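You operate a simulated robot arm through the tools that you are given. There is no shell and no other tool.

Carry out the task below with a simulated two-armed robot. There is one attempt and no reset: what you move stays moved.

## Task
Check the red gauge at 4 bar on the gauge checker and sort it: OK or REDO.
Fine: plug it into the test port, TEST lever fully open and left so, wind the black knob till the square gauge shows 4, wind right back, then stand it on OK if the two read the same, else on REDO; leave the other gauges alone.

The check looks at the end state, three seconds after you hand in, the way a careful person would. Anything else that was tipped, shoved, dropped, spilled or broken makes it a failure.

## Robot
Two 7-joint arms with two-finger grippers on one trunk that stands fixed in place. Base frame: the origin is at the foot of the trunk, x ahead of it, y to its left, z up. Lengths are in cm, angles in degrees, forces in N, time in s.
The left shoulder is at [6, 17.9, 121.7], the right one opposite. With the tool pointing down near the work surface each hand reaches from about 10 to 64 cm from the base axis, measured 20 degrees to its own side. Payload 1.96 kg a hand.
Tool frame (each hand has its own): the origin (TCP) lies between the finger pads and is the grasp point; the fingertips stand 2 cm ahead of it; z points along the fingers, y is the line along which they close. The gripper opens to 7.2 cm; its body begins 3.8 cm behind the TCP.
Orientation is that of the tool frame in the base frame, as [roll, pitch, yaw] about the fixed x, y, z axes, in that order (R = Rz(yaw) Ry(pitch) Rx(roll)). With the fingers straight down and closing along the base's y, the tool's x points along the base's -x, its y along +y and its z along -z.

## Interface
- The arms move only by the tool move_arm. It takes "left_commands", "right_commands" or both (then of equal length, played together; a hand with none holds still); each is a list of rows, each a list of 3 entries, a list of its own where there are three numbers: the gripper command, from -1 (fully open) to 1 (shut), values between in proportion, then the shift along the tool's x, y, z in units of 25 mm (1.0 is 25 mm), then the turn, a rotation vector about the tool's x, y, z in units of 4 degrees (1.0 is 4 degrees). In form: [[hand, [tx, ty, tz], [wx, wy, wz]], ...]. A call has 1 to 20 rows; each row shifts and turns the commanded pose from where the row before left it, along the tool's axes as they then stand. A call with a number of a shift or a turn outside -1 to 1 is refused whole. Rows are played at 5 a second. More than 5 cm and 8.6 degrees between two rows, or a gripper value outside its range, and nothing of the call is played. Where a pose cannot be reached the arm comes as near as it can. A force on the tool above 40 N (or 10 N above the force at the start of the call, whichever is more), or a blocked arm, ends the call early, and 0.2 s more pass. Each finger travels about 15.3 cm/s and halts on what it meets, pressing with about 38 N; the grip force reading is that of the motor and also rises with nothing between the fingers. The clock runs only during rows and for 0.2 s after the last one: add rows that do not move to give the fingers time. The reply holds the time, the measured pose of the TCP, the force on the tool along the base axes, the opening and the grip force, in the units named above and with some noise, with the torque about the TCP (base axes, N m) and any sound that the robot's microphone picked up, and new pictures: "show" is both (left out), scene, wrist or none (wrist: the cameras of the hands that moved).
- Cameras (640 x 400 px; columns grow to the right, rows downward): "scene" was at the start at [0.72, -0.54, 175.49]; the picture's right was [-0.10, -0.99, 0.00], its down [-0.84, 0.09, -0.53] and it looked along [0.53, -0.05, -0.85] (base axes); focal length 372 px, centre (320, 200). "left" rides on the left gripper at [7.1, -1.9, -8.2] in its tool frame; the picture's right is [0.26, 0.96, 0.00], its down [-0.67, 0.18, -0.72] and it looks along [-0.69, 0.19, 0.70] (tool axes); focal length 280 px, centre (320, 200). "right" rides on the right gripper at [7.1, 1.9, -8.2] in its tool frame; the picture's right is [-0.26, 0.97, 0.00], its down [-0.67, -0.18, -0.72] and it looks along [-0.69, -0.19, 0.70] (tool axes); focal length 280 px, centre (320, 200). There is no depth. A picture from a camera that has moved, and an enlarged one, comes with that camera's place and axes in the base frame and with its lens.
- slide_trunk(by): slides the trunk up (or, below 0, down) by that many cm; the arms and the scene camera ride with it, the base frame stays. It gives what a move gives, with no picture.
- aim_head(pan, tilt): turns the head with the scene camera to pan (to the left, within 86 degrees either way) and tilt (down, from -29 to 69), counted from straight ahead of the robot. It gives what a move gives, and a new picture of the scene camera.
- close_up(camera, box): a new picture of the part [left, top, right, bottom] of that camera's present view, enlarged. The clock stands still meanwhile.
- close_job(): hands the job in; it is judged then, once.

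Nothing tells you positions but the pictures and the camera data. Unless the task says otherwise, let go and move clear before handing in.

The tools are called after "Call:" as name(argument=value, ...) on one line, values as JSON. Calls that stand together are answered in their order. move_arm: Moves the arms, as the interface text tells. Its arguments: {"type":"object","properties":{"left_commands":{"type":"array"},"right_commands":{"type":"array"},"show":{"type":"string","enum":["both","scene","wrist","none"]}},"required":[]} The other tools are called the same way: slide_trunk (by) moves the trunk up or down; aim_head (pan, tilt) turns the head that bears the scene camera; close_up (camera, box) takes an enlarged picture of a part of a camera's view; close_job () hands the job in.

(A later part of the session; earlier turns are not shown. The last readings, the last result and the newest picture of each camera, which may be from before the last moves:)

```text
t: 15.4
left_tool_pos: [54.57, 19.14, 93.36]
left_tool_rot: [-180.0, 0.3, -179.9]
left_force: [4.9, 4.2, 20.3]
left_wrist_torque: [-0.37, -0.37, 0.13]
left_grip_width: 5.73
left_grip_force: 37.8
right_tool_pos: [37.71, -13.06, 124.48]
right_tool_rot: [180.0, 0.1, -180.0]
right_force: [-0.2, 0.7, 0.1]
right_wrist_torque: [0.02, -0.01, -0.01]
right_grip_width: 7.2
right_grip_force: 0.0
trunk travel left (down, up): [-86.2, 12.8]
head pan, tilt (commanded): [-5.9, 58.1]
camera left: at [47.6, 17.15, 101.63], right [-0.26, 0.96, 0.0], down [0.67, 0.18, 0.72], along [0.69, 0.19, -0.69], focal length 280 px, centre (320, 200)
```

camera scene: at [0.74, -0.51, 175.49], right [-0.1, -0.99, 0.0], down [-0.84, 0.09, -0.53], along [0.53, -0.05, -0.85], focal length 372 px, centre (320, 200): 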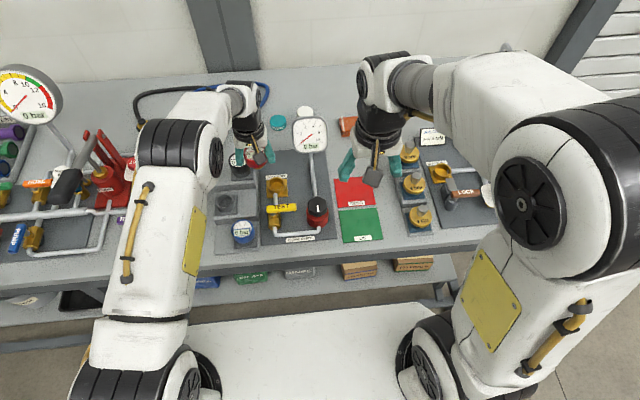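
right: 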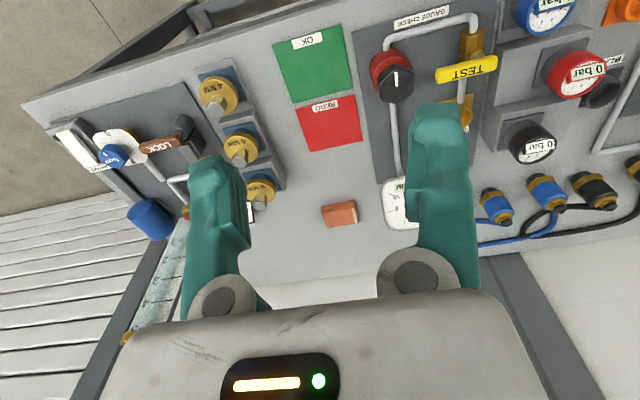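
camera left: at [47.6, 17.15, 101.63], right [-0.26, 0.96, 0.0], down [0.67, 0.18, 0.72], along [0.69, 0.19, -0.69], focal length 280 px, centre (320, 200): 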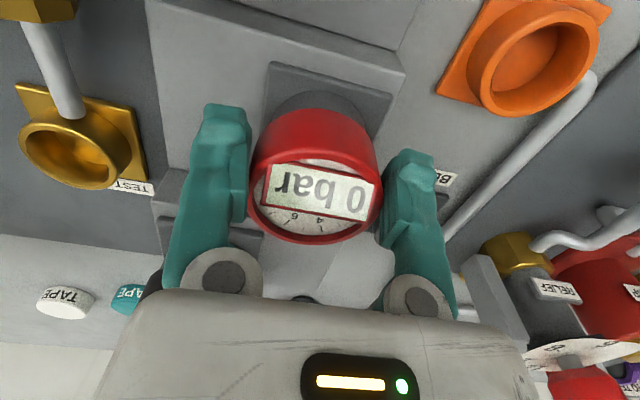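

The gauge is seated. I'll open, tilt the hand back 15° around the TCP, and look before closing again.

Call:
move_arm(left_commands=[[1, [0, 0, -0.06], [0, 0, 0]], [-1, [0, 0, 0], [0, 0, 0]], [-1, [0, 0, 0], [0, 0, 0]], [-1, [0, 0, 0], [0, -0.94, 0]], [-1, [0, 0, 0], [0, -0.94, 0]], [-1, [0, 0, 0], [0, -0.94, 0]], [-1, [0, 0, 0], [0, -0.93, 0]], [-1, [0, 0, 0], [0, 0, 0]], [-1, [0, 0, 0], [0, 0, 0]]], show="both")

Call:
close_up(camera="left", box=[200, 60, 440, 260])

Call:
close_up(camera="scene", box=[180, 155, 260, 215])

```text
t: 17.4
left_tool_pos: [54.73, 19.21, 93.41]
left_tool_rot: [-180.0, 15.0, -179.9]
left_force: [-0.2, 0.0, -0.5]
left_wrist_torque: [0.01, 0.02, 0.0]
left_grip_width: 7.17
left_grip_force: 0.1
right_tool_pos: [37.79, -13.11, 124.22]
right_tool_rot: [179.9, -0.1, -179.8]
right_force: [-0.2, -0.2, 0.1]
right_wrist_torque: [-0.01, 0.01, 0.02]
right_grip_width: 7.17
right_grip_force: 0.0
trunk travel left (down, up): [-86.2, 12.8]
head pan, tilt (commanded): [-5.9, 58.1]
camera scene: at [0.73, -0.54, 175.49], right [-0.1, -0.99, 0.0], down [-0.84, 0.09, -0.53], along [0.53, -0.05, -0.85], focal length 372 px, centre (320, 200)
camera left: at [45.85, 17.14, 99.56], right [-0.25, 0.96, -0.07], down [0.47, 0.18, 0.87], along [0.85, 0.19, -0.5], focal length 280 px, centre (320, 200)
```

scene: 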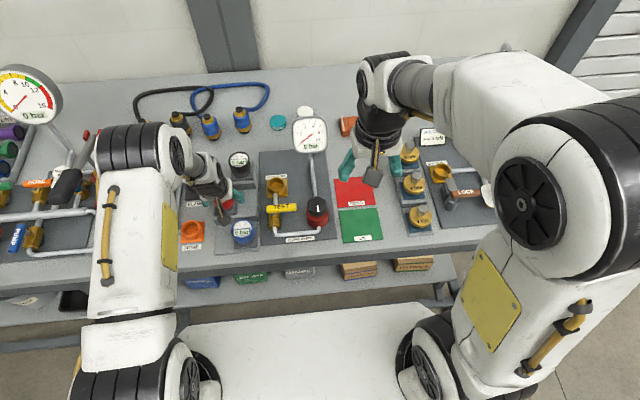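
left: 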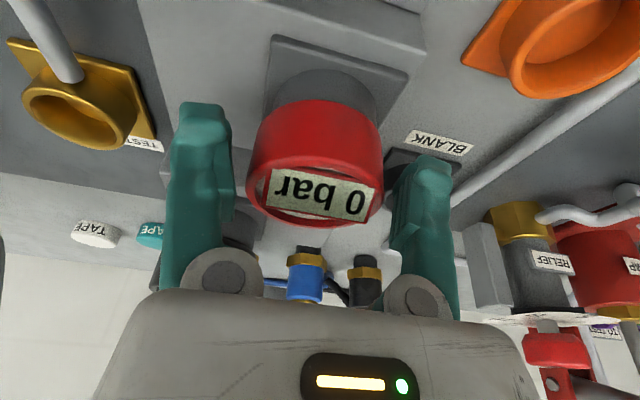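

```text
2.00 times, centred on (320, 160) of left
camera zoom: at [45.85, 17.14, 99.56], right [-0.25, 0.96, -0.07], down [0.47, 0.18, 0.87], along [0.85, 0.19, -0.5], focal length 561 px, centre (320, 280)
```

zoom: 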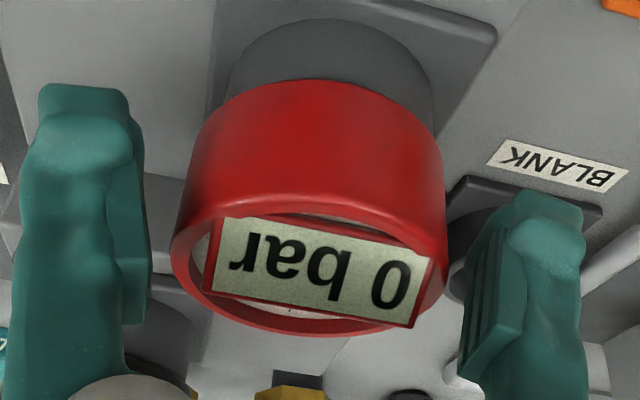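

```text
6.67 times, centred on (220, 185) of scene
camera zoom: at [0.73, -0.54, 175.49], right [-0.1, -0.99, 0.0], down [-0.84, 0.09, -0.53], along [0.53, -0.05, -0.85], focal length 2480 px, centre (987, 300)
```

zoom: 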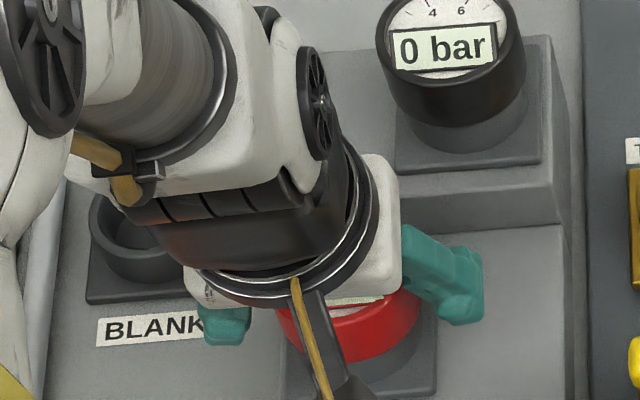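

The hand is tilted and the gauge stands upright between the pads. I'll close and lift straight up along base z (tool-frame mix of x and z for the tilt).

Call:
move_arm(left_commands=[[0.0, [0, 0, 0], [0, 0, 0]], [1, [0, 0, 0], [0, 0, 0]], [1, [0, 0, 0], [0, 0, 0]], [1, [0, 0, 0], [0, 0, 0]], [1, [0, 0, 0], [0, 0, 0]]], show="none")

```text
t: 18.6
left_tool_pos: [54.68, 19.28, 93.51]
left_tool_rot: [-180.0, 15.0, -179.9]
left_force: [0.5, 1.5, 2.0]
left_wrist_torque: [0.04, -0.12, 0.06]
left_grip_width: 5.63
left_grip_force: 37.9
right_tool_pos: [37.89, -13.1, 124.49]
right_tool_rot: [179.9, 0.1, -179.9]
right_force: [0.4, 0.3, 0.7]
right_wrist_torque: [-0.01, 0.01, 0.02]
right_grip_width: 7.2
right_grip_force: 0.0
trunk travel left (down, up): [-86.2, 12.8]
head pan, tilt (commanded): [-5.9, 58.1]
```

Gripped with the hand tilted. Now I lift straight up to about z=104.

Call:
move_arm(left_commands=[[1, [-0.052, 0, -0.193], [0, 0, 0]], [1, [-0.078, 0, -0.29], [0, 0, 0]], [1, [-0.129, 0, -0.483], [0, 0, 0]], [1, [-0.129, 0, -0.483], [0, 0, 0]], [1, [-0.181, 0, -0.676], [0, 0, 0]], [1, [-0.181, 0, -0.676], [0, 0, 0]], [1, [-0.181, 0, -0.676], [0, 0, 0]], [1, [-0.181, 0, -0.676], [0, 0, 0]], [1, [0, 0, 0], [0, 0, 0]]], show="wrist")

Call:
close_up(camera="scene", box=[180, 125, 276, 205])

```text
t: 20.6
left_tool_pos: [54.64, 19.2, 104.2]
left_tool_rot: [180.0, 15.1, 180.0]
left_force: [-0.7, 0.1, -2.2]
left_wrist_torque: [0.01, 0.03, 0.03]
left_grip_width: 5.63
left_grip_force: 38.0
right_tool_pos: [37.88, -13.16, 124.48]
right_tool_rot: [179.9, -0.1, -179.9]
right_force: [-0.9, -0.1, 0.3]
right_wrist_torque: [0.03, 0.02, 0.0]
right_grip_width: 7.19
right_grip_force: 0.1
trunk travel left (down, up): [-86.2, 12.8]
head pan, tilt (commanded): [-5.9, 58.1]
camera left: at [45.85, 17.13, 110.38], right [-0.25, 0.96, -0.07], down [0.47, 0.18, 0.87], along [0.85, 0.19, -0.5], focal length 280 px, centre (320, 200)
```

left: 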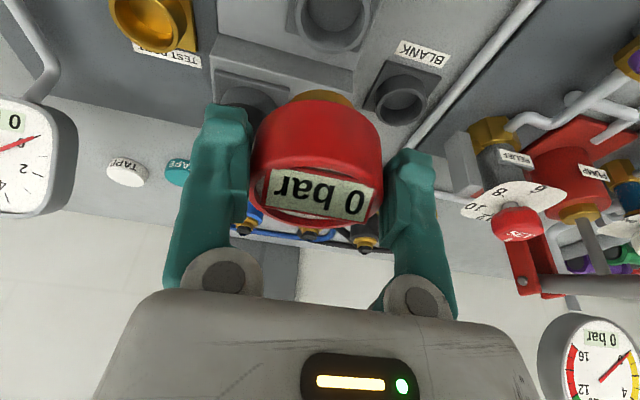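

```text
5.00 times, centred on (228, 165) of scene
camera zoom: at [0.78, -0.53, 175.48], right [-0.1, -0.99, 0.0], down [-0.84, 0.09, -0.53], along [0.53, -0.05, -0.85], focal length 1860 px, centre (780, 375)
```

zoom: 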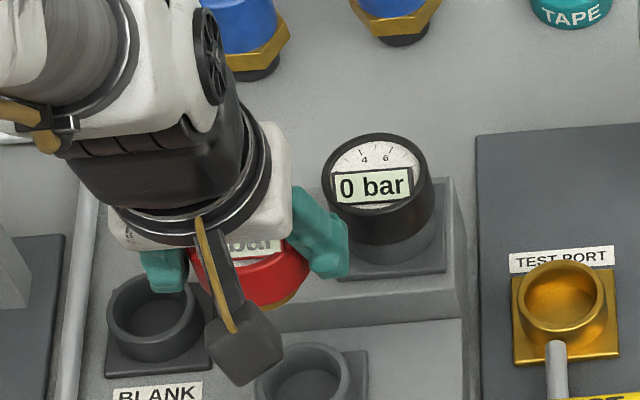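

Now I carry it level to above the test port at (60.9, 5.55).

Call:
move_arm(left_commands=[[1, [-0.346, -0.78, 0.0926], [0, 0, 0]], [1, [-0.346, -0.78, 0.0926], [0, 0, 0]], [1, [-0.346, -0.78, 0.0926], [0, 0, 0]], [1, [-0.346, -0.78, 0.0926], [0, 0, 0]], [1, [-0.346, -0.78, 0.0926], [0, 0, 0]], [1, [-0.346, -0.78, 0.0926], [0, 0, 0]], [1, [-0.346, -0.78, 0.0926], [0, 0, 0]], [1, [0, 0, 0], [0, 0, 0]], [1, [0, 0, 0], [0, 0, 0]]], show="both")

Call:
close_up(camera="scene", box=[230, 135, 326, 215])

Call:
close_up(camera="left", box=[200, 0, 440, 150])

```text
t: 22.6
left_tool_pos: [60.8, 5.53, 104.03]
left_tool_rot: [180.0, 15.1, -180.0]
left_force: [0.0, -1.3, -1.5]
left_wrist_torque: [0.0, 0.04, -0.01]
left_grip_width: 5.61
left_grip_force: 38.1
right_tool_pos: [37.97, -13.19, 124.3]
right_tool_rot: [179.9, 0.0, -179.9]
right_force: [-0.5, 0.3, -0.1]
right_wrist_torque: [0.03, -0.01, 0.03]
right_grip_width: 7.21
right_grip_force: 0.1
trunk travel left (down, up): [-86.2, 12.8]
head pan, tilt (commanded): [-5.9, 58.1]
camera scene: at [0.75, -0.54, 175.48], right [-0.1, -0.99, 0.0], down [-0.84, 0.09, -0.53], along [0.53, -0.05, -0.85], focal length 372 px, centre (320, 200)
camera left: at [51.97, 3.48, 110.16], right [-0.25, 0.96, -0.07], down [0.47, 0.18, 0.87], along [0.85, 0.19, -0.5], focal length 280 px, centre (320, 200)
```

scene: 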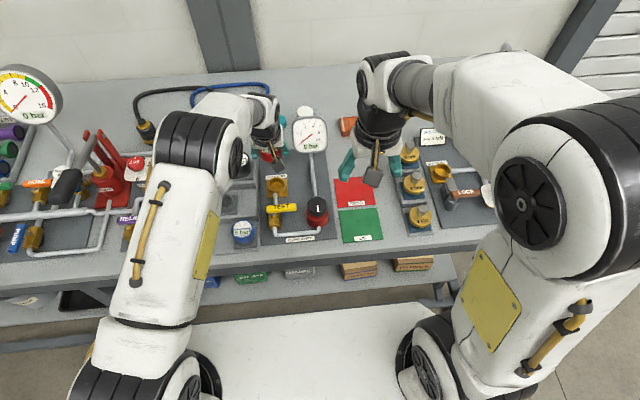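
left: 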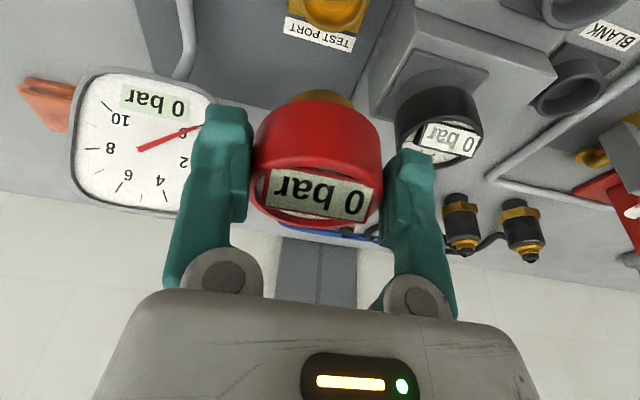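

```text
5.00 times, centred on (278, 175) of scene
camera zoom: at [0.75, -0.54, 175.48], right [-0.1, -0.99, 0.0], down [-0.84, 0.09, -0.53], along [0.53, -0.05, -0.85], focal length 1860 px, centre (530, 325)
```

zoom: 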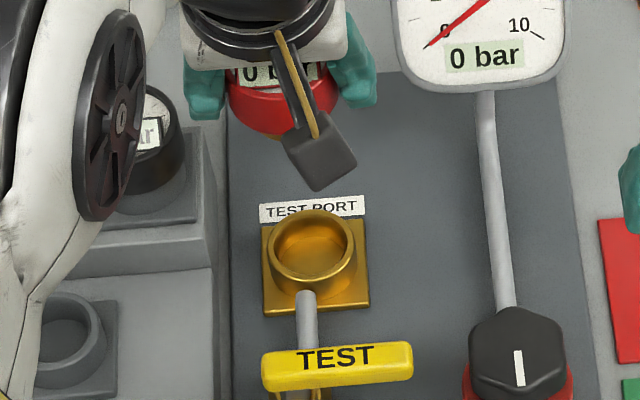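

```text
2.67 times, centred on (320, 75) of left
camera zoom: at [51.97, 3.48, 110.16], right [-0.25, 0.96, -0.07], down [0.47, 0.18, 0.87], along [0.85, 0.19, -0.5], focal length 748 px, centre (320, 533)
```

zoom: 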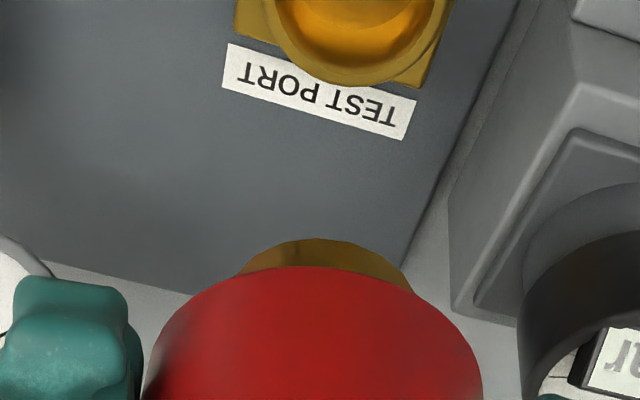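

The tilted hand reaches the port. I'll lower to z≈97 and check the alignment of the stem over the port.

Call:
move_arm(left_commands=[[1, [0.145, 0.02, 0.686], [0, 0, 0]], [1, [0.181, 0, 0.676], [0, 0, 0]], [1, [0.181, 0, 0.676], [0, 0, 0]], [1, [0.181, 0, 0.676], [0, 0, 0]], [1, [0, 0, 0], [0, 0, 0]], [1, [0, 0, 0], [0, 0, 0]]], show="wrist")

Call:
close_up(camera="scene", box=[240, 145, 320, 205])

Call:
close_up(camera="left", box=[200, 0, 440, 150])

```text
t: 24.0
left_tool_pos: [60.87, 5.59, 97.14]
left_tool_rot: [-179.9, 15.1, -180.0]
left_force: [0.1, -0.4, -0.7]
left_wrist_torque: [0.0, 0.04, -0.01]
left_grip_width: 5.57
left_grip_force: 38.4
right_tool_pos: [37.83, -13.21, 124.49]
right_tool_rot: [179.8, 0.0, -179.9]
right_force: [0.2, 0.0, -0.4]
right_wrist_torque: [-0.05, -0.01, 0.01]
right_grip_width: 7.22
right_grip_force: 0.2
trunk travel left (down, up): [-86.2, 12.8]
head pan, tilt (commanded): [-5.9, 58.1]
camera left: at [52.14, 3.54, 103.22], right [-0.25, 0.96, -0.07], down [0.47, 0.18, 0.87], along [0.85, 0.19, -0.5], focal length 280 px, centre (320, 200)
```

left: 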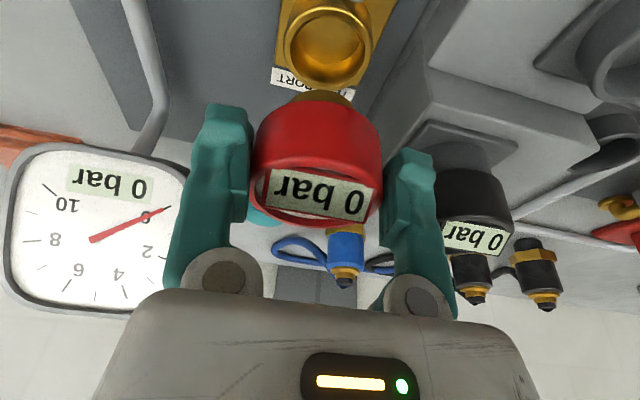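

```text
6.67 times, centred on (280, 175) of scene
camera zoom: at [0.75, -0.55, 175.48], right [-0.1, -0.99, 0.0], down [-0.84, 0.09, -0.53], along [0.53, -0.05, -0.85], focal length 2480 px, centre (587, 367)
```

zoom: 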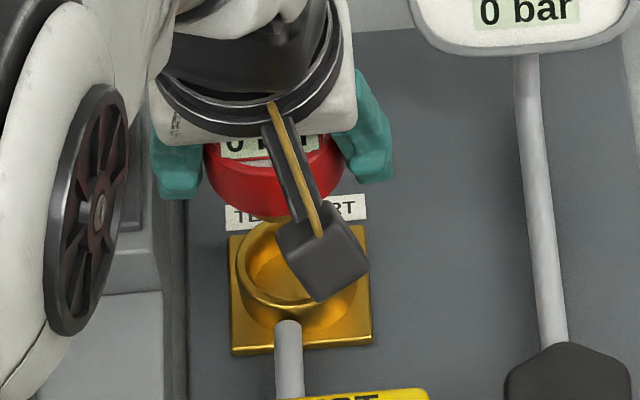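

```text
2.67 times, centred on (320, 75) of left
camera zoom: at [52.14, 3.54, 103.22], right [-0.25, 0.96, -0.07], down [0.47, 0.18, 0.87], along [0.85, 0.19, -0.5], focal length 748 px, centre (320, 533)
```

zoom: 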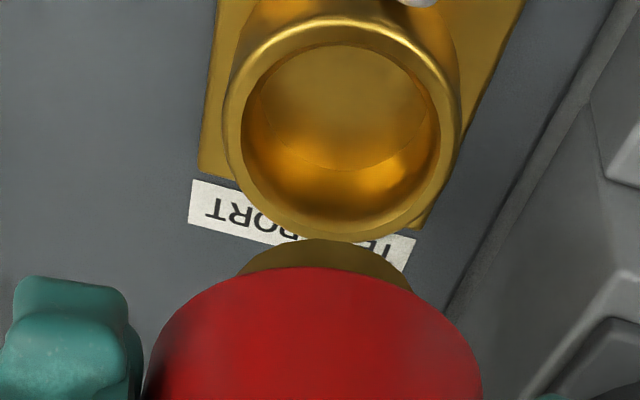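

Re-working the geometry from the holder and port views, the gauge axis sits about 0.6 cm ahead of the TCP, so the right insertion point is TCP ≈ (60.45, 5.55). I'll shift there and lower to just above the port for another look.

Call:
move_arm(left_commands=[[1, [0.162, -0.016, -0.043], [0, 0, 0]], [1, [0.12, 0, 0.45], [0, 0, 0]], [1, [0.12, 0, 0.45], [0, 0, 0]], [1, [0.12, 0, 0.45], [0, 0, 0]], [1, [0, 0, 0], [0, 0, 0]], [1, [0, 0, 0], [0, 0, 0]]], show="wrist")

Call:
close_up(camera="scene", box=[240, 145, 320, 205])

Call:
close_up(camera="left", box=[200, 0, 440, 150])

```text
t: 25.4
left_tool_pos: [60.68, 5.42, 93.64]
left_tool_rot: [179.9, 15.0, -179.9]
left_force: [-0.4, 0.2, -2.0]
left_wrist_torque: [0.03, 0.03, 0.01]
left_grip_width: 5.61
left_grip_force: 37.9
right_tool_pos: [37.89, -13.32, 124.39]
right_tool_rot: [179.9, -0.1, -179.9]
right_force: [0.7, -0.3, -0.6]
right_wrist_torque: [0.01, 0.01, 0.02]
right_grip_width: 7.18
right_grip_force: 0.0
trunk travel left (down, up): [-86.2, 12.8]
head pan, tilt (commanded): [-5.9, 58.1]
camera left: at [51.71, 3.47, 99.79], right [-0.25, 0.96, -0.07], down [0.47, 0.18, 0.87], along [0.85, 0.19, -0.5], focal length 280 px, centre (320, 200)
```

left: 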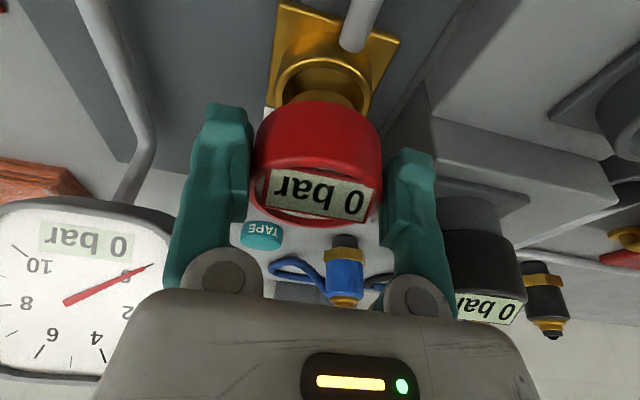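

```text
6.67 times, centred on (280, 175) of scene
camera zoom: at [0.75, -0.54, 175.48], right [-0.1, -0.99, 0.0], down [-0.84, 0.09, -0.53], along [0.53, -0.05, -0.85], focal length 2480 px, centre (587, 367)
```

zoom: 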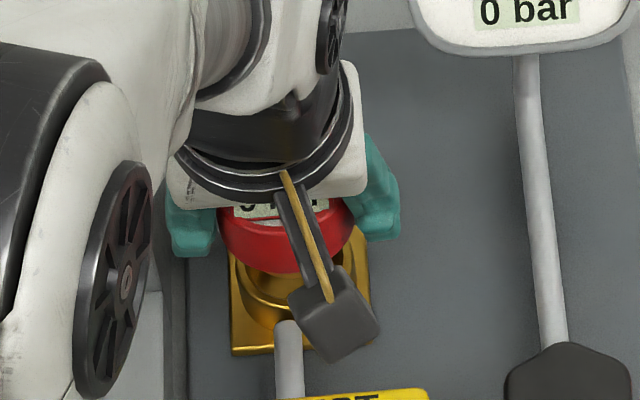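

```text
2.67 times, centred on (320, 75) of left
camera zoom: at [51.71, 3.47, 99.79], right [-0.25, 0.96, -0.07], down [0.47, 0.18, 0.87], along [0.85, 0.19, -0.5], focal length 748 px, centre (320, 533)
```

zoom: 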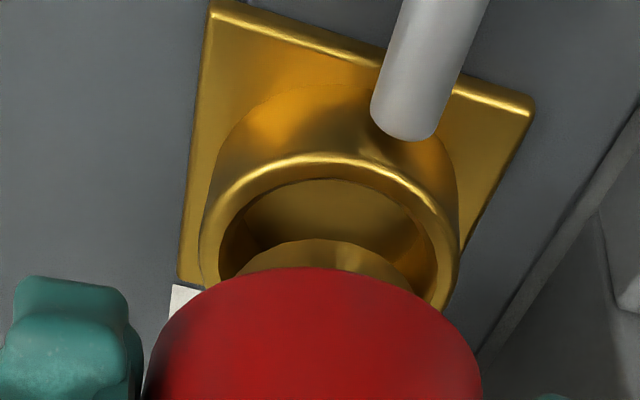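

The stem is nearly over the port cup; alignment is within a millimetre or two. I'll nudge -0.1 cm in x and lower slowly, watching forces.

Call:
move_arm(left_commands=[[1, [0.039, 0.012, -0.01], [0, 0, 0]], [1, [0.05, 0, 0.193], [0, 0, 0]], [1, [0.05, 0, 0.193], [0, 0, 0]], [1, [0.05, 0, 0.193], [0, 0, 0]], [1, [0, 0, 0], [0, 0, 0]]], show="wrist")

Call:
close_up(camera="left", box=[200, 0, 440, 150])

```text
t: 26.6
left_tool_pos: [60.55, 5.48, 92.2]
left_tool_rot: [-180.0, 15.0, 179.9]
left_force: [-0.3, -0.1, -1.4]
left_wrist_torque: [-0.03, 0.03, -0.01]
left_grip_width: 5.6
left_grip_force: 37.7
right_tool_pos: [37.83, -13.2, 124.44]
right_tool_rot: [179.9, 0.0, -179.9]
right_force: [0.2, -0.1, -0.7]
right_wrist_torque: [-0.01, -0.03, 0.01]
right_grip_width: 7.2
right_grip_force: 0.0
trunk travel left (down, up): [-86.2, 12.8]
head pan, tilt (commanded): [-5.9, 58.1]
camera left: at [51.71, 3.46, 98.29], right [-0.25, 0.96, -0.07], down [0.47, 0.18, 0.87], along [0.85, 0.19, -0.5], focal length 280 px, centre (320, 200)
```

left: 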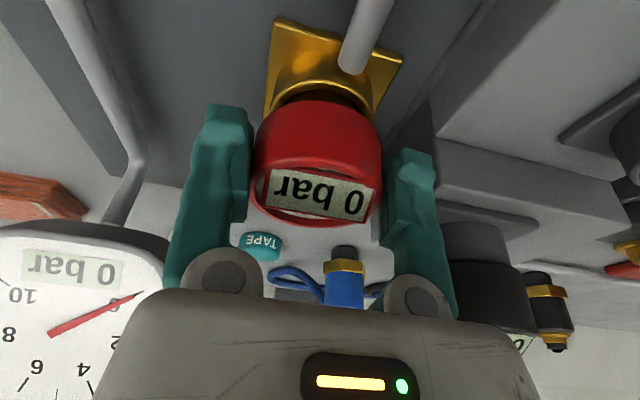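

```text
2.67 times, centred on (320, 75) of left
camera zoom: at [51.71, 3.46, 98.29], right [-0.25, 0.96, -0.07], down [0.47, 0.18, 0.87], along [0.85, 0.19, -0.5], focal length 748 px, centre (320, 533)
```

zoom: 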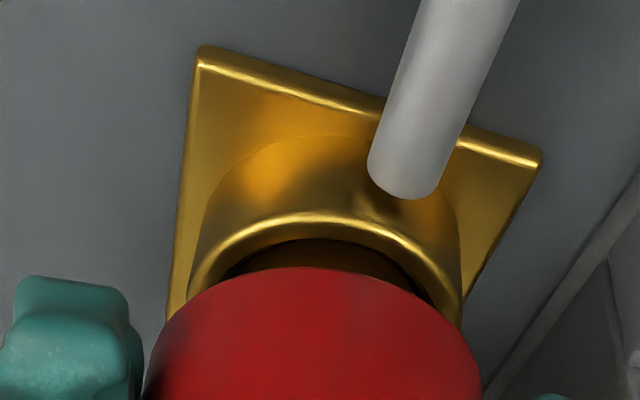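

No contact forces yet and the stem appears inside the cup. Continuing down slowly.

Call:
move_arm(left_commands=[[1, [0.039, 0, 0.145], [0, 0, 0]], [1, [0.039, 0, 0.145], [0, 0, 0]], [1, [0.039, 0, 0.145], [0, 0, 0]], [1, [0, 0, 0], [0, 0, 0]]], show="wrist")

Call:
close_up(camera="left", box=[200, 0, 440, 150])

```text
t: 27.6
left_tool_pos: [60.57, 5.59, 91.13]
left_tool_rot: [-179.9, 15.0, -180.0]
left_force: [-0.1, 0.4, -0.7]
left_wrist_torque: [-0.04, 0.0, -0.02]
left_grip_width: 5.6
left_grip_force: 37.9
right_tool_pos: [37.77, -13.15, 124.45]
right_tool_rot: [179.9, 0.1, -179.8]
right_force: [0.3, 0.1, -0.6]
right_wrist_torque: [0.0, 0.01, 0.03]
right_grip_width: 7.19
right_grip_force: 0.2
trunk travel left (down, up): [-86.2, 12.8]
head pan, tilt (commanded): [-5.9, 58.1]
camera left: at [51.72, 3.47, 97.19], right [-0.25, 0.96, -0.07], down [0.47, 0.18, 0.87], along [0.85, 0.19, -0.5], focal length 280 px, centre (320, 200)
```

left: 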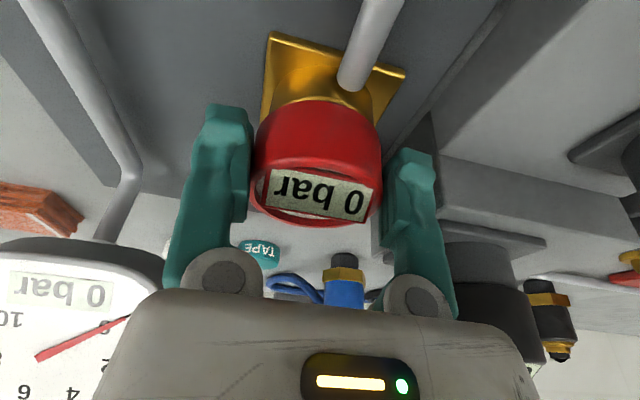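

```text
2.67 times, centred on (320, 75) of left
camera zoom: at [51.72, 3.47, 97.19], right [-0.25, 0.96, -0.07], down [0.47, 0.18, 0.87], along [0.85, 0.19, -0.5], focal length 748 px, centre (320, 533)
```

zoom: 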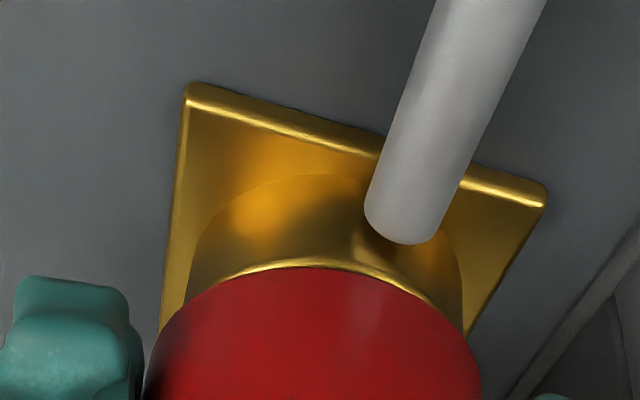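

Still free. Half a centimetre or so remains; lowering in fine steps.

Call:
move_arm(left_commands=[[1, [0.026, 0, 0.097], [0, 0, 0]], [1, [0.026, 0, 0.097], [0, 0, 0]], [1, [0, 0, 0], [0, 0, 0]]], show="none")

```text
t: 28.4
left_tool_pos: [60.54, 5.61, 90.87]
left_tool_rot: [180.0, 15.4, 180.0]
left_force: [7.8, 0.2, 26.1]
left_wrist_torque: [0.16, 0.09, -0.04]
left_grip_width: 5.59
left_grip_force: 38.2
right_tool_pos: [37.6, -13.16, 124.37]
right_tool_rot: [179.9, 0.1, -179.9]
right_force: [-0.4, -0.5, -0.2]
right_wrist_torque: [0.02, -0.01, 0.0]
right_grip_width: 7.19
right_grip_force: 0.0
trunk travel left (down, up): [-86.2, 12.8]
head pan, tilt (commanded): [-5.9, 58.1]
```

It's now pressing down with 26 N at z≈90.9, matching the expected seat height. I'll check visually that it's seated squarely.

Call:
close_up(camera="left", box=[200, 0, 440, 240])

Call:
close_up(camera="scene", box=[240, 145, 320, 205])

Call:
close_up(camera="right", box=[340, 40, 580, 240])

```text
1.67 times, centred on (320, 120) of left
camera zoom: at [51.64, 3.48, 96.94], right [-0.25, 0.96, -0.07], down [0.46, 0.18, 0.87], along [0.85, 0.19, -0.49], focal length 467 px, centre (320, 333)
```

zoom: 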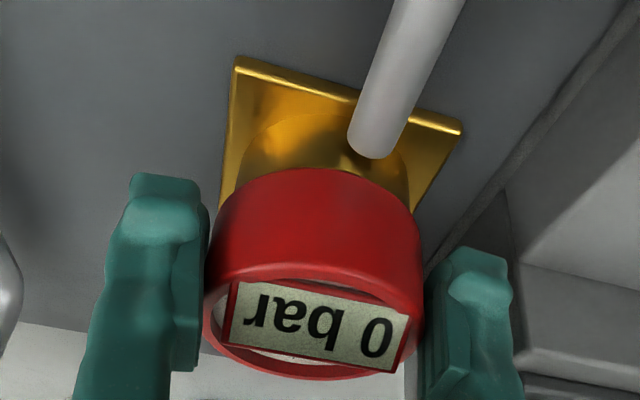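

```text
6.67 times, centred on (280, 175) of scene
camera zoom: at [0.44, -0.57, 175.52], right [-0.1, -0.99, 0.0], down [-0.84, 0.09, -0.53], along [0.53, -0.05, -0.85], focal length 2480 px, centre (587, 367)
```

zoom: 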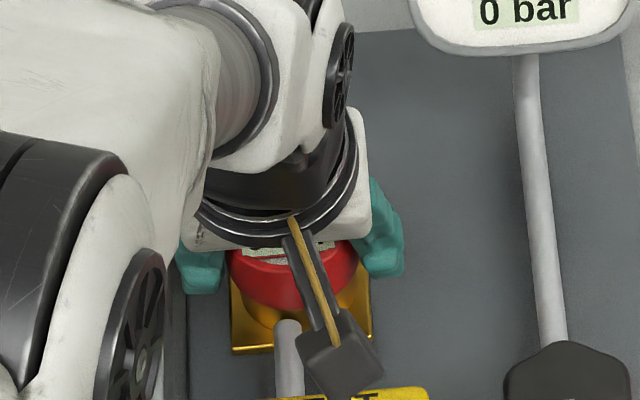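

```text
2.00 times, centred on (460, 140) of right
camera zoom: at [30.55, -11.23, 132.58], right [0.26, 0.97, 0.0], down [0.67, -0.18, 0.72], along [0.69, -0.19, -0.7], focal length 561 px, centre (40, 320)
```

zoom: 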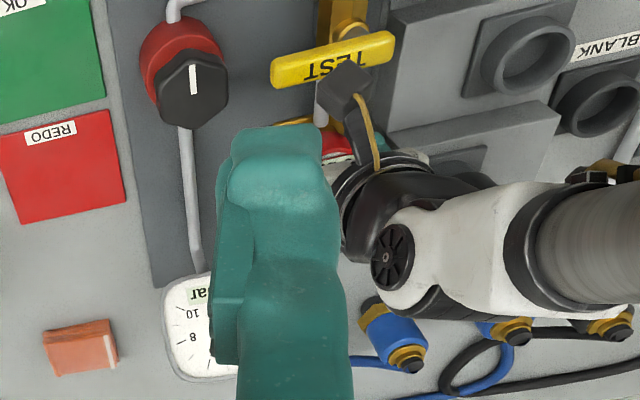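

It looks squarely seated in the port. I'll ease the pressure, open, and rise straight up clear of it.

Call:
move_arm(left_commands=[[1, [-0.015, 0, -0.06], [0, 0, 0]], [-1, [0, 0, 0], [0, 0, 0]], [-1, [0, 0, 0], [0, 0, 0]], [-1, [-0.052, 0, -0.193], [0, 0, 0]], [-1, [-0.129, 0, -0.483], [0, 0, 0]], [-1, [-0.129, 0, -0.483], [0, 0, 0]], [-1, [-0.207, 0, -0.773], [0, 0, 0]], [-1, [-0.207, 0, -0.773], [0, 0, 0]], [-1, [-0.207, 0, -0.773], [0, 0, 0]], [-1, [0, 0, 0], [0, 0, 0]]], show="both")

Call:
close_up(camera="left", box=[200, 0, 440, 150])

Call:
close_up(camera="scene", box=[240, 145, 320, 205])

```text
t: 30.6
left_tool_pos: [60.54, 5.54, 99.73]
left_tool_rot: [-180.0, 14.9, 180.0]
left_force: [0.4, 0.0, -0.7]
left_wrist_torque: [-0.01, -0.01, -0.01]
left_grip_width: 7.22
left_grip_force: 0.1
right_tool_pos: [37.84, -13.21, 124.34]
right_tool_rot: [179.8, -0.1, -179.9]
right_force: [-0.2, 0.5, -0.7]
right_wrist_torque: [0.02, -0.03, 0.03]
right_grip_width: 7.21
right_grip_force: 0.1
trunk travel left (down, up): [-86.2, 12.8]
head pan, tilt (commanded): [-5.9, 58.1]
camera scene: at [0.76, -0.54, 175.48], right [-0.1, -0.99, 0.0], down [-0.84, 0.09, -0.53], along [0.53, -0.05, -0.85], focal length 372 px, centre (320, 200)
camera left: at [51.68, 3.52, 105.82], right [-0.25, 0.96, -0.07], down [0.47, 0.18, 0.87], along [0.85, 0.19, -0.5], focal length 280 px, centre (320, 200)
```

scene: 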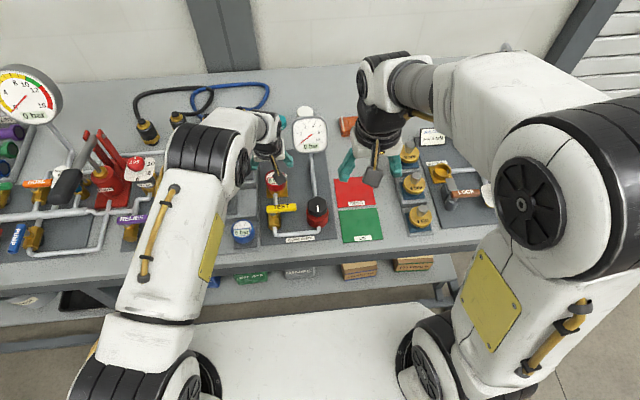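
left: 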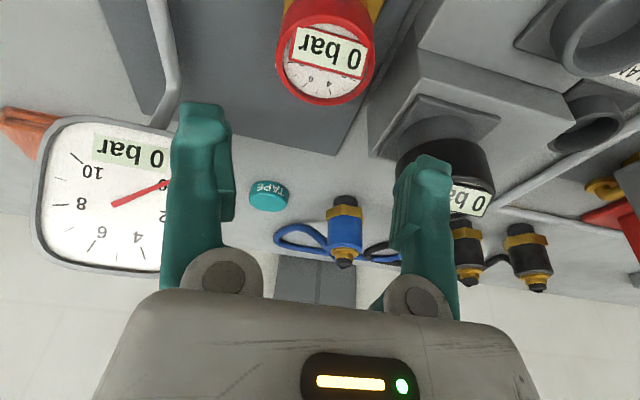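

```text
2.67 times, centred on (320, 75) of left
camera zoom: at [51.68, 3.52, 105.82], right [-0.25, 0.96, -0.07], down [0.47, 0.18, 0.87], along [0.85, 0.19, -0.5], focal length 748 px, centre (320, 533)
```

zoom: 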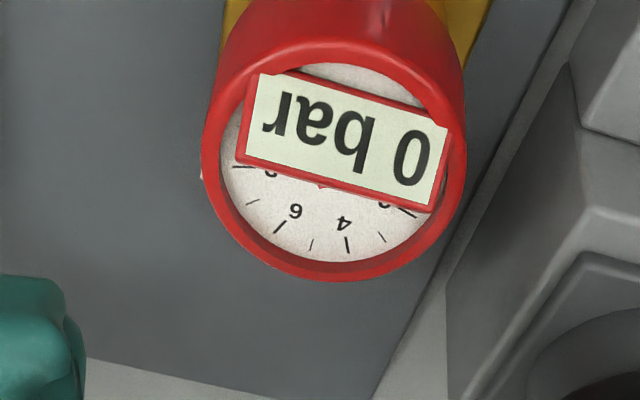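

```text
6.67 times, centred on (280, 175) of scene
camera zoom: at [0.76, -0.54, 175.48], right [-0.1, -0.99, 0.0], down [-0.84, 0.09, -0.53], along [0.53, -0.05, -0.85], focal length 2480 px, centre (587, 367)
```

zoom: 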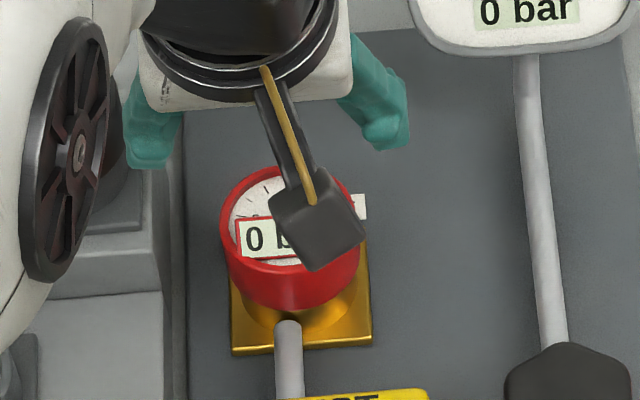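

The red gauge is upright in the test port reading 0 bar. I'll withdraw the left hand up and back to the left, then inspect the TEST lever.

Call:
move_arm(left_commands=[[-1, [-0.207, 0, -0.773], [0, 0, 0]], [-1, [-0.207, 0, -0.773], [0, 0, 0]], [-1, [-0.207, 0, -0.773], [0, 0, 0]], [-1, [-0.207, 0, -0.773], [0, 0, 0]], [-1, [0.805, 0.967, -0.216], [0, 0, 0]], [-1, [0.805, 0.967, -0.216], [0, 0, 0]], [-1, [0.805, 0.967, -0.216], [0, 0, 0]], [-1, [0.805, 0.967, -0.216], [0, 0, 0]], [-1, [0.805, 0.967, -0.216], [0, 0, 0]], [-1, [0.805, 0.967, -0.216], [0, 0, 0]], [-1, [0, 0, 0], [0, 0, 0]]], show="both")

Call:
close_up(camera="scene", box=[250, 160, 346, 240])

Call:
close_up(camera="scene", box=[0, 160, 160, 270])

Call:
close_up(camera="right", box=[340, 0, 580, 150])

```text
t: 33.0
left_tool_pos: [48.17, 19.59, 107.86]
left_tool_rot: [180.0, 15.0, -180.0]
left_force: [0.9, -0.3, -0.3]
left_wrist_torque: [0.02, 0.0, 0.02]
left_grip_width: 7.21
left_grip_force: 0.1
right_tool_pos: [37.92, -13.18, 124.34]
right_tool_rot: [179.9, 0.0, -179.9]
right_force: [0.1, -0.3, -0.1]
right_wrist_torque: [0.05, 0.0, 0.01]
right_grip_width: 7.21
right_grip_force: 0.0
trunk travel left (down, up): [-86.2, 12.8]
head pan, tilt (commanded): [-5.9, 58.1]
camera scene: at [0.75, -0.59, 175.48], right [-0.1, -0.99, 0.0], down [-0.84, 0.09, -0.53], along [0.53, -0.05, -0.85], focal length 372 px, centre (320, 200)
camera left: at [39.31, 17.57, 113.89], right [-0.25, 0.96, -0.07], down [0.47, 0.18, 0.87], along [0.85, 0.19, -0.5], focal length 280 px, centre (320, 200)
```

scene: 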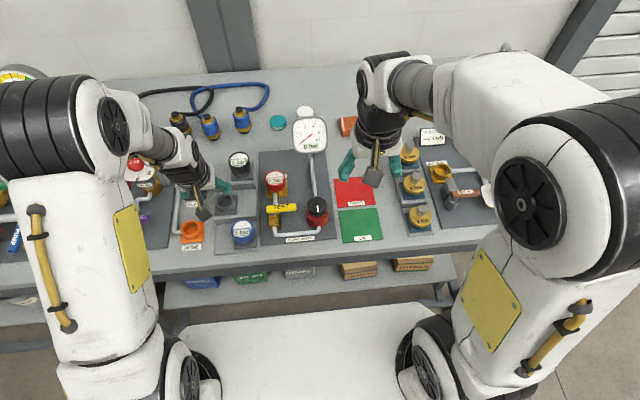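
left: 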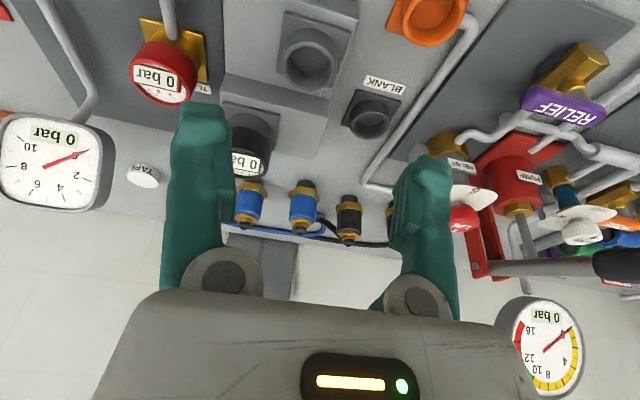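

```text
5.00 times, centred on (298, 200) of scene
camera zoom: at [0.75, -0.59, 175.48], right [-0.1, -0.99, 0.0], down [-0.84, 0.09, -0.53], along [0.53, -0.05, -0.85], focal length 1860 px, centre (430, 200)
```

zoom: 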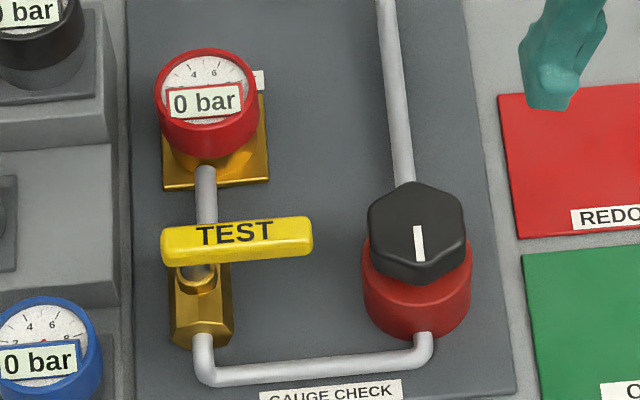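

```text
3.64 times, centred on (80, 215) of scene
camera zoom: at [0.75, -0.59, 175.48], right [-0.1, -0.99, 0.0], down [-0.84, 0.09, -0.53], along [0.53, -0.05, -0.85], focal length 1353 px, centre (1193, 146)
```

zoom: 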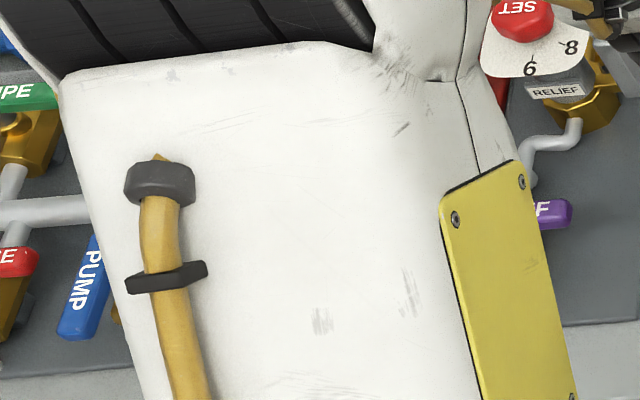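

```text
2.67 times, centred on (460, 75) of right
camera zoom: at [30.78, -11.25, 132.48], right [0.26, 0.97, 0.0], down [0.67, -0.18, 0.72], along [0.69, -0.19, -0.7], focal length 748 px, centre (-53, 533)
```

zoom: 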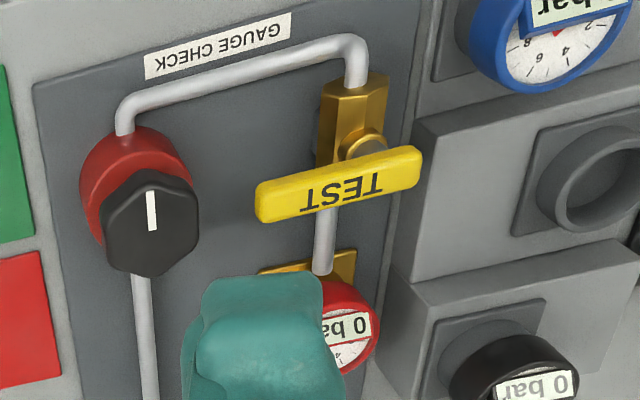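

The lever is at right angles to its pipe (closed). Before pushing I'd like to learn which way these valves open, so I'll look at the other levers on the bench and at the lever itself.

Call:
aim_head(pan=30, tilt=50)

Call:
close_up(camera="left", box=[440, 20, 640, 145])

Call:
close_up(camera="right", box=[50, 90, 220, 200])

```text
t: 34.0
left_tool_pos: [48.26, 19.61, 107.77]
left_tool_rot: [-180.0, 15.1, -180.0]
left_force: [0.5, 0.3, -0.2]
left_wrist_torque: [0.02, -0.01, -0.02]
left_grip_width: 7.17
left_grip_force: 0.1
right_tool_pos: [37.88, -13.1, 124.19]
right_tool_rot: [179.9, 0.0, -179.8]
right_force: [0.4, 0.0, 0.4]
right_wrist_torque: [0.03, 0.02, 0.03]
right_grip_width: 7.2
right_grip_force: 0.0
trunk travel left (down, up): [-86.2, 12.8]
head pan, tilt (commanded): [30.0, 50.0]
camera scene: at [0.54, 4.02, 176.52], right [0.5, -0.87, 0.0], down [-0.66, -0.38, -0.64], along [0.56, 0.32, -0.77], focal length 372 px, centre (320, 200)
```

scene: 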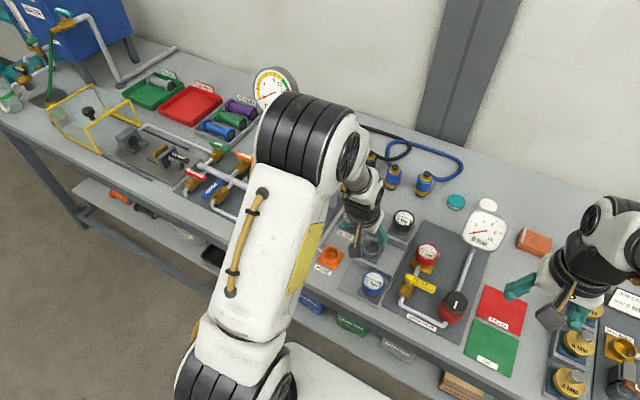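

```text
3.20 times, centred on (540, 82) of left
camera zoom: at [39.31, 17.59, 113.9], right [-0.25, 0.96, -0.07], down [0.47, 0.18, 0.87], along [0.85, 0.19, -0.5], focal length 897 px, centre (-384, 576)
```

zoom: 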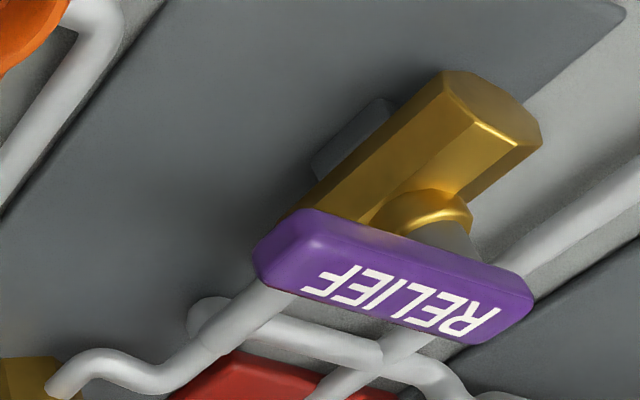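

```text
3.64 times, centred on (135, 145) of right
camera zoom: at [30.75, -11.21, 132.49], right [0.26, 0.97, 0.0], down [0.67, -0.18, 0.72], along [0.69, -0.19, -0.7], focal length 1020 px, centre (993, 400)
```

zoom: 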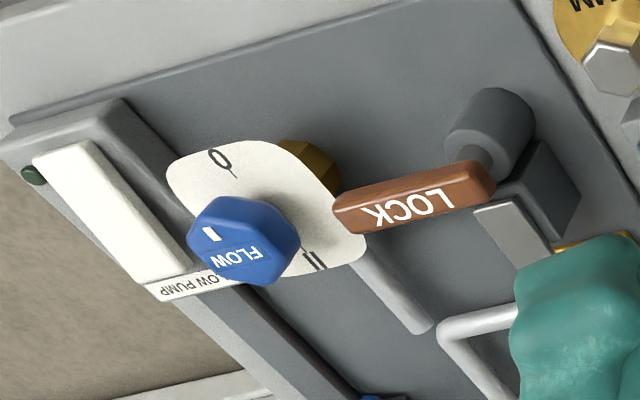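

Call:
close_up(camera="scene", box=[160, 130, 270, 220])

Call:
close_up(camera="scene", box=[370, 200, 530, 340])

```text
4.44 times, centred on (215, 175) of scene
camera zoom: at [0.54, 4.02, 176.52], right [0.5, -0.87, 0.0], down [-0.66, -0.38, -0.64], along [0.56, 0.32, -0.77], focal length 1654 px, centre (787, 311)
```

zoom: 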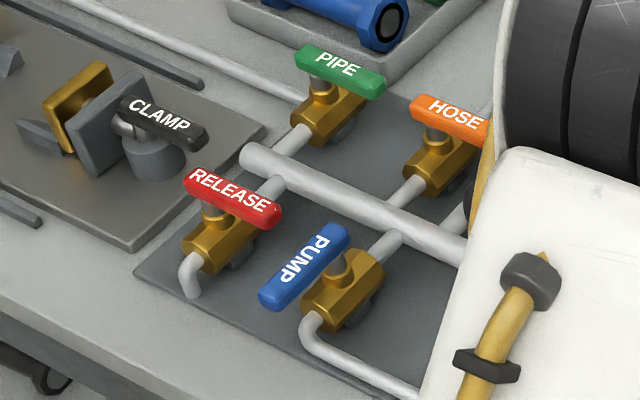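

```text
2.86 times, centred on (450, 270) of scene
camera zoom: at [0.54, 4.02, 176.52], right [0.5, -0.87, 0.0], down [-0.66, -0.38, -0.64], along [0.56, 0.32, -0.77], focal length 1063 px, centre (-51, 0)
```

zoom: 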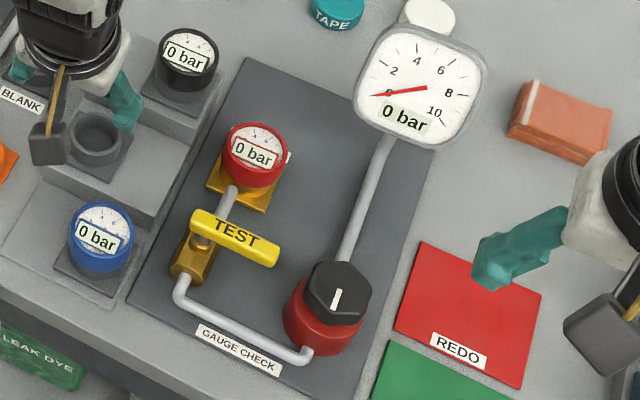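

Useful: the open PUMP valve has its handle pointing toward the robot along its pipe, while closed ones point to -y like TEST. So TEST should open by swinging its tip clockwise toward the robot. I'll re-aim the head and close the right gripper to use it as a poker.

Call:
aim_head(pan=-3, tilt=57)

Call:
move_arm(right_commands=[[1, [0, 0, 0], [0, 0, 0]], [1, [0, 0, 0], [0, 0, 0]], [1, [0, 0, 0], [0, 0, 0]]], show="both")

Call:
close_up(camera="right", box=[200, 60, 440, 260])

Call:
close_up(camera="scene", box=[250, 140, 410, 240])

```text
t: 35.0
left_tool_pos: [48.22, 19.63, 107.8]
left_tool_rot: [-179.9, 15.0, 179.9]
left_force: [0.2, -1.1, 0.6]
left_wrist_torque: [-0.03, 0.0, 0.02]
left_grip_width: 7.17
left_grip_force: 0.1
right_tool_pos: [37.95, -13.22, 124.31]
right_tool_rot: [179.8, 0.1, -179.9]
right_force: [-0.5, -0.4, 0.4]
right_wrist_torque: [-0.01, 0.01, -0.03]
right_grip_width: 7.2
right_grip_force: 0.0
trunk travel left (down, up): [-86.2, 12.8]
head pan, tilt (commanded): [-3.0, 57.0]
camera scene: at [0.86, -0.18, 175.62], right [-0.05, -1.0, 0.0], down [-0.84, 0.04, -0.54], along [0.54, -0.03, -0.84], focal length 372 px, centre (320, 200)
```

scene: 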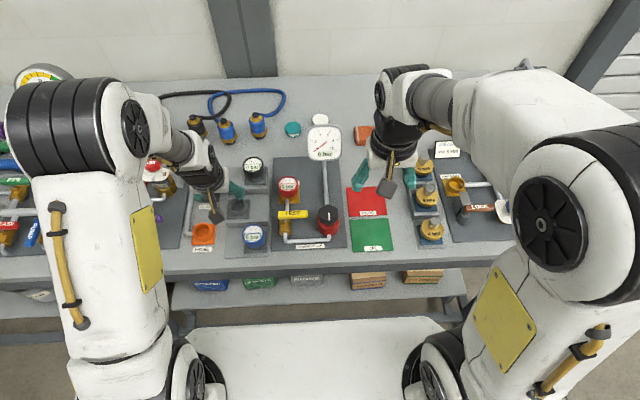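

```text
t: 35.8
left_tool_pos: [48.18, 19.66, 107.77]
left_tool_rot: [179.9, 15.0, 180.0]
left_force: [-0.1, 0.8, -0.1]
left_wrist_torque: [0.03, -0.04, 0.04]
left_grip_width: 7.18
left_grip_force: 0.1
right_tool_pos: [37.94, -13.1, 124.38]
right_tool_rot: [179.9, 0.0, -179.8]
right_force: [-0.5, 0.0, 0.2]
right_wrist_torque: [0.01, -0.01, 0.0]
right_grip_width: 0.04
right_grip_force: 29.9
trunk travel left (down, up): [-86.2, 12.8]
head pan, tilt (commanded): [-3.0, 57.0]
camera scene: at [0.87, -0.2, 175.62], right [-0.05, -1.0, 0.0], down [-0.84, 0.04, -0.54], along [0.54, -0.03, -0.84], focal length 372 px, centre (320, 200)
camera right: at [30.76, -11.21, 132.48], right [0.26, 0.97, 0.0], down [0.67, -0.18, 0.72], along [0.69, -0.19, -0.7], focal length 280 px, centre (320, 200)
```

scene: 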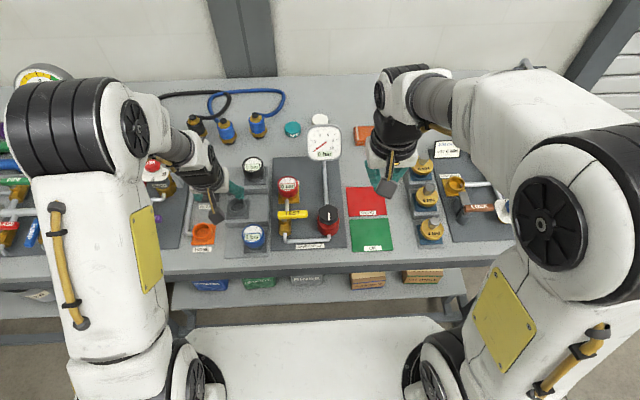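
right: 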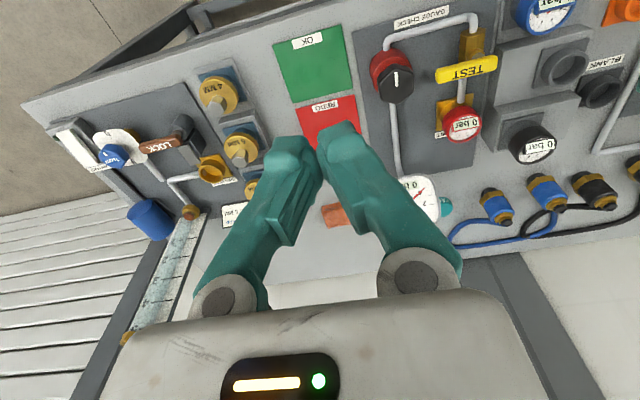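

```text
2.00 times, centred on (320, 160) of right
camera zoom: at [30.76, -11.21, 132.48], right [0.26, 0.97, 0.0], down [0.67, -0.18, 0.72], along [0.69, -0.19, -0.7], focal length 561 px, centre (320, 280)
```

zoom: 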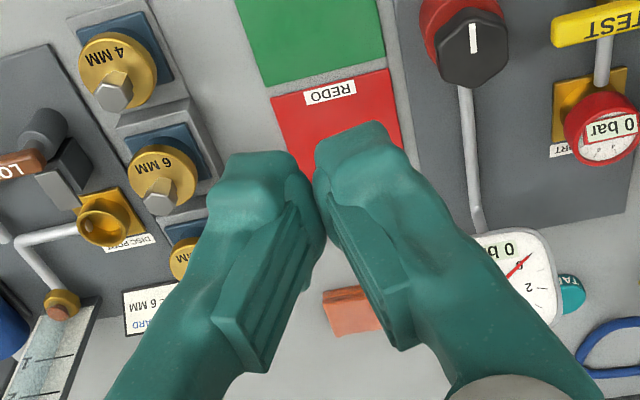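

```text
4.00 times, centred on (330, 190) of scene
camera zoom: at [0.87, -0.2, 175.62], right [-0.05, -1.0, 0.0], down [-0.84, 0.04, -0.54], along [0.54, -0.03, -0.84], focal length 1488 px, centre (280, 240)
```

zoom: 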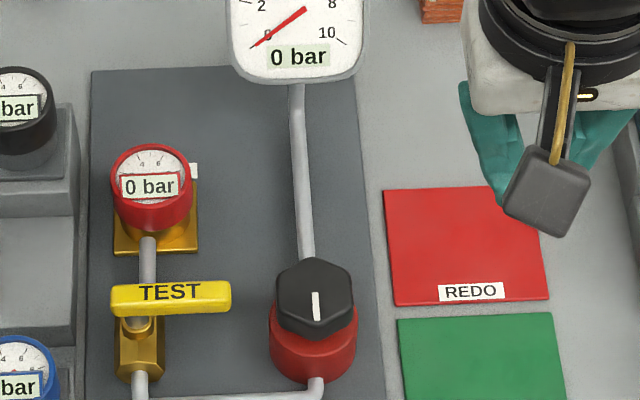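

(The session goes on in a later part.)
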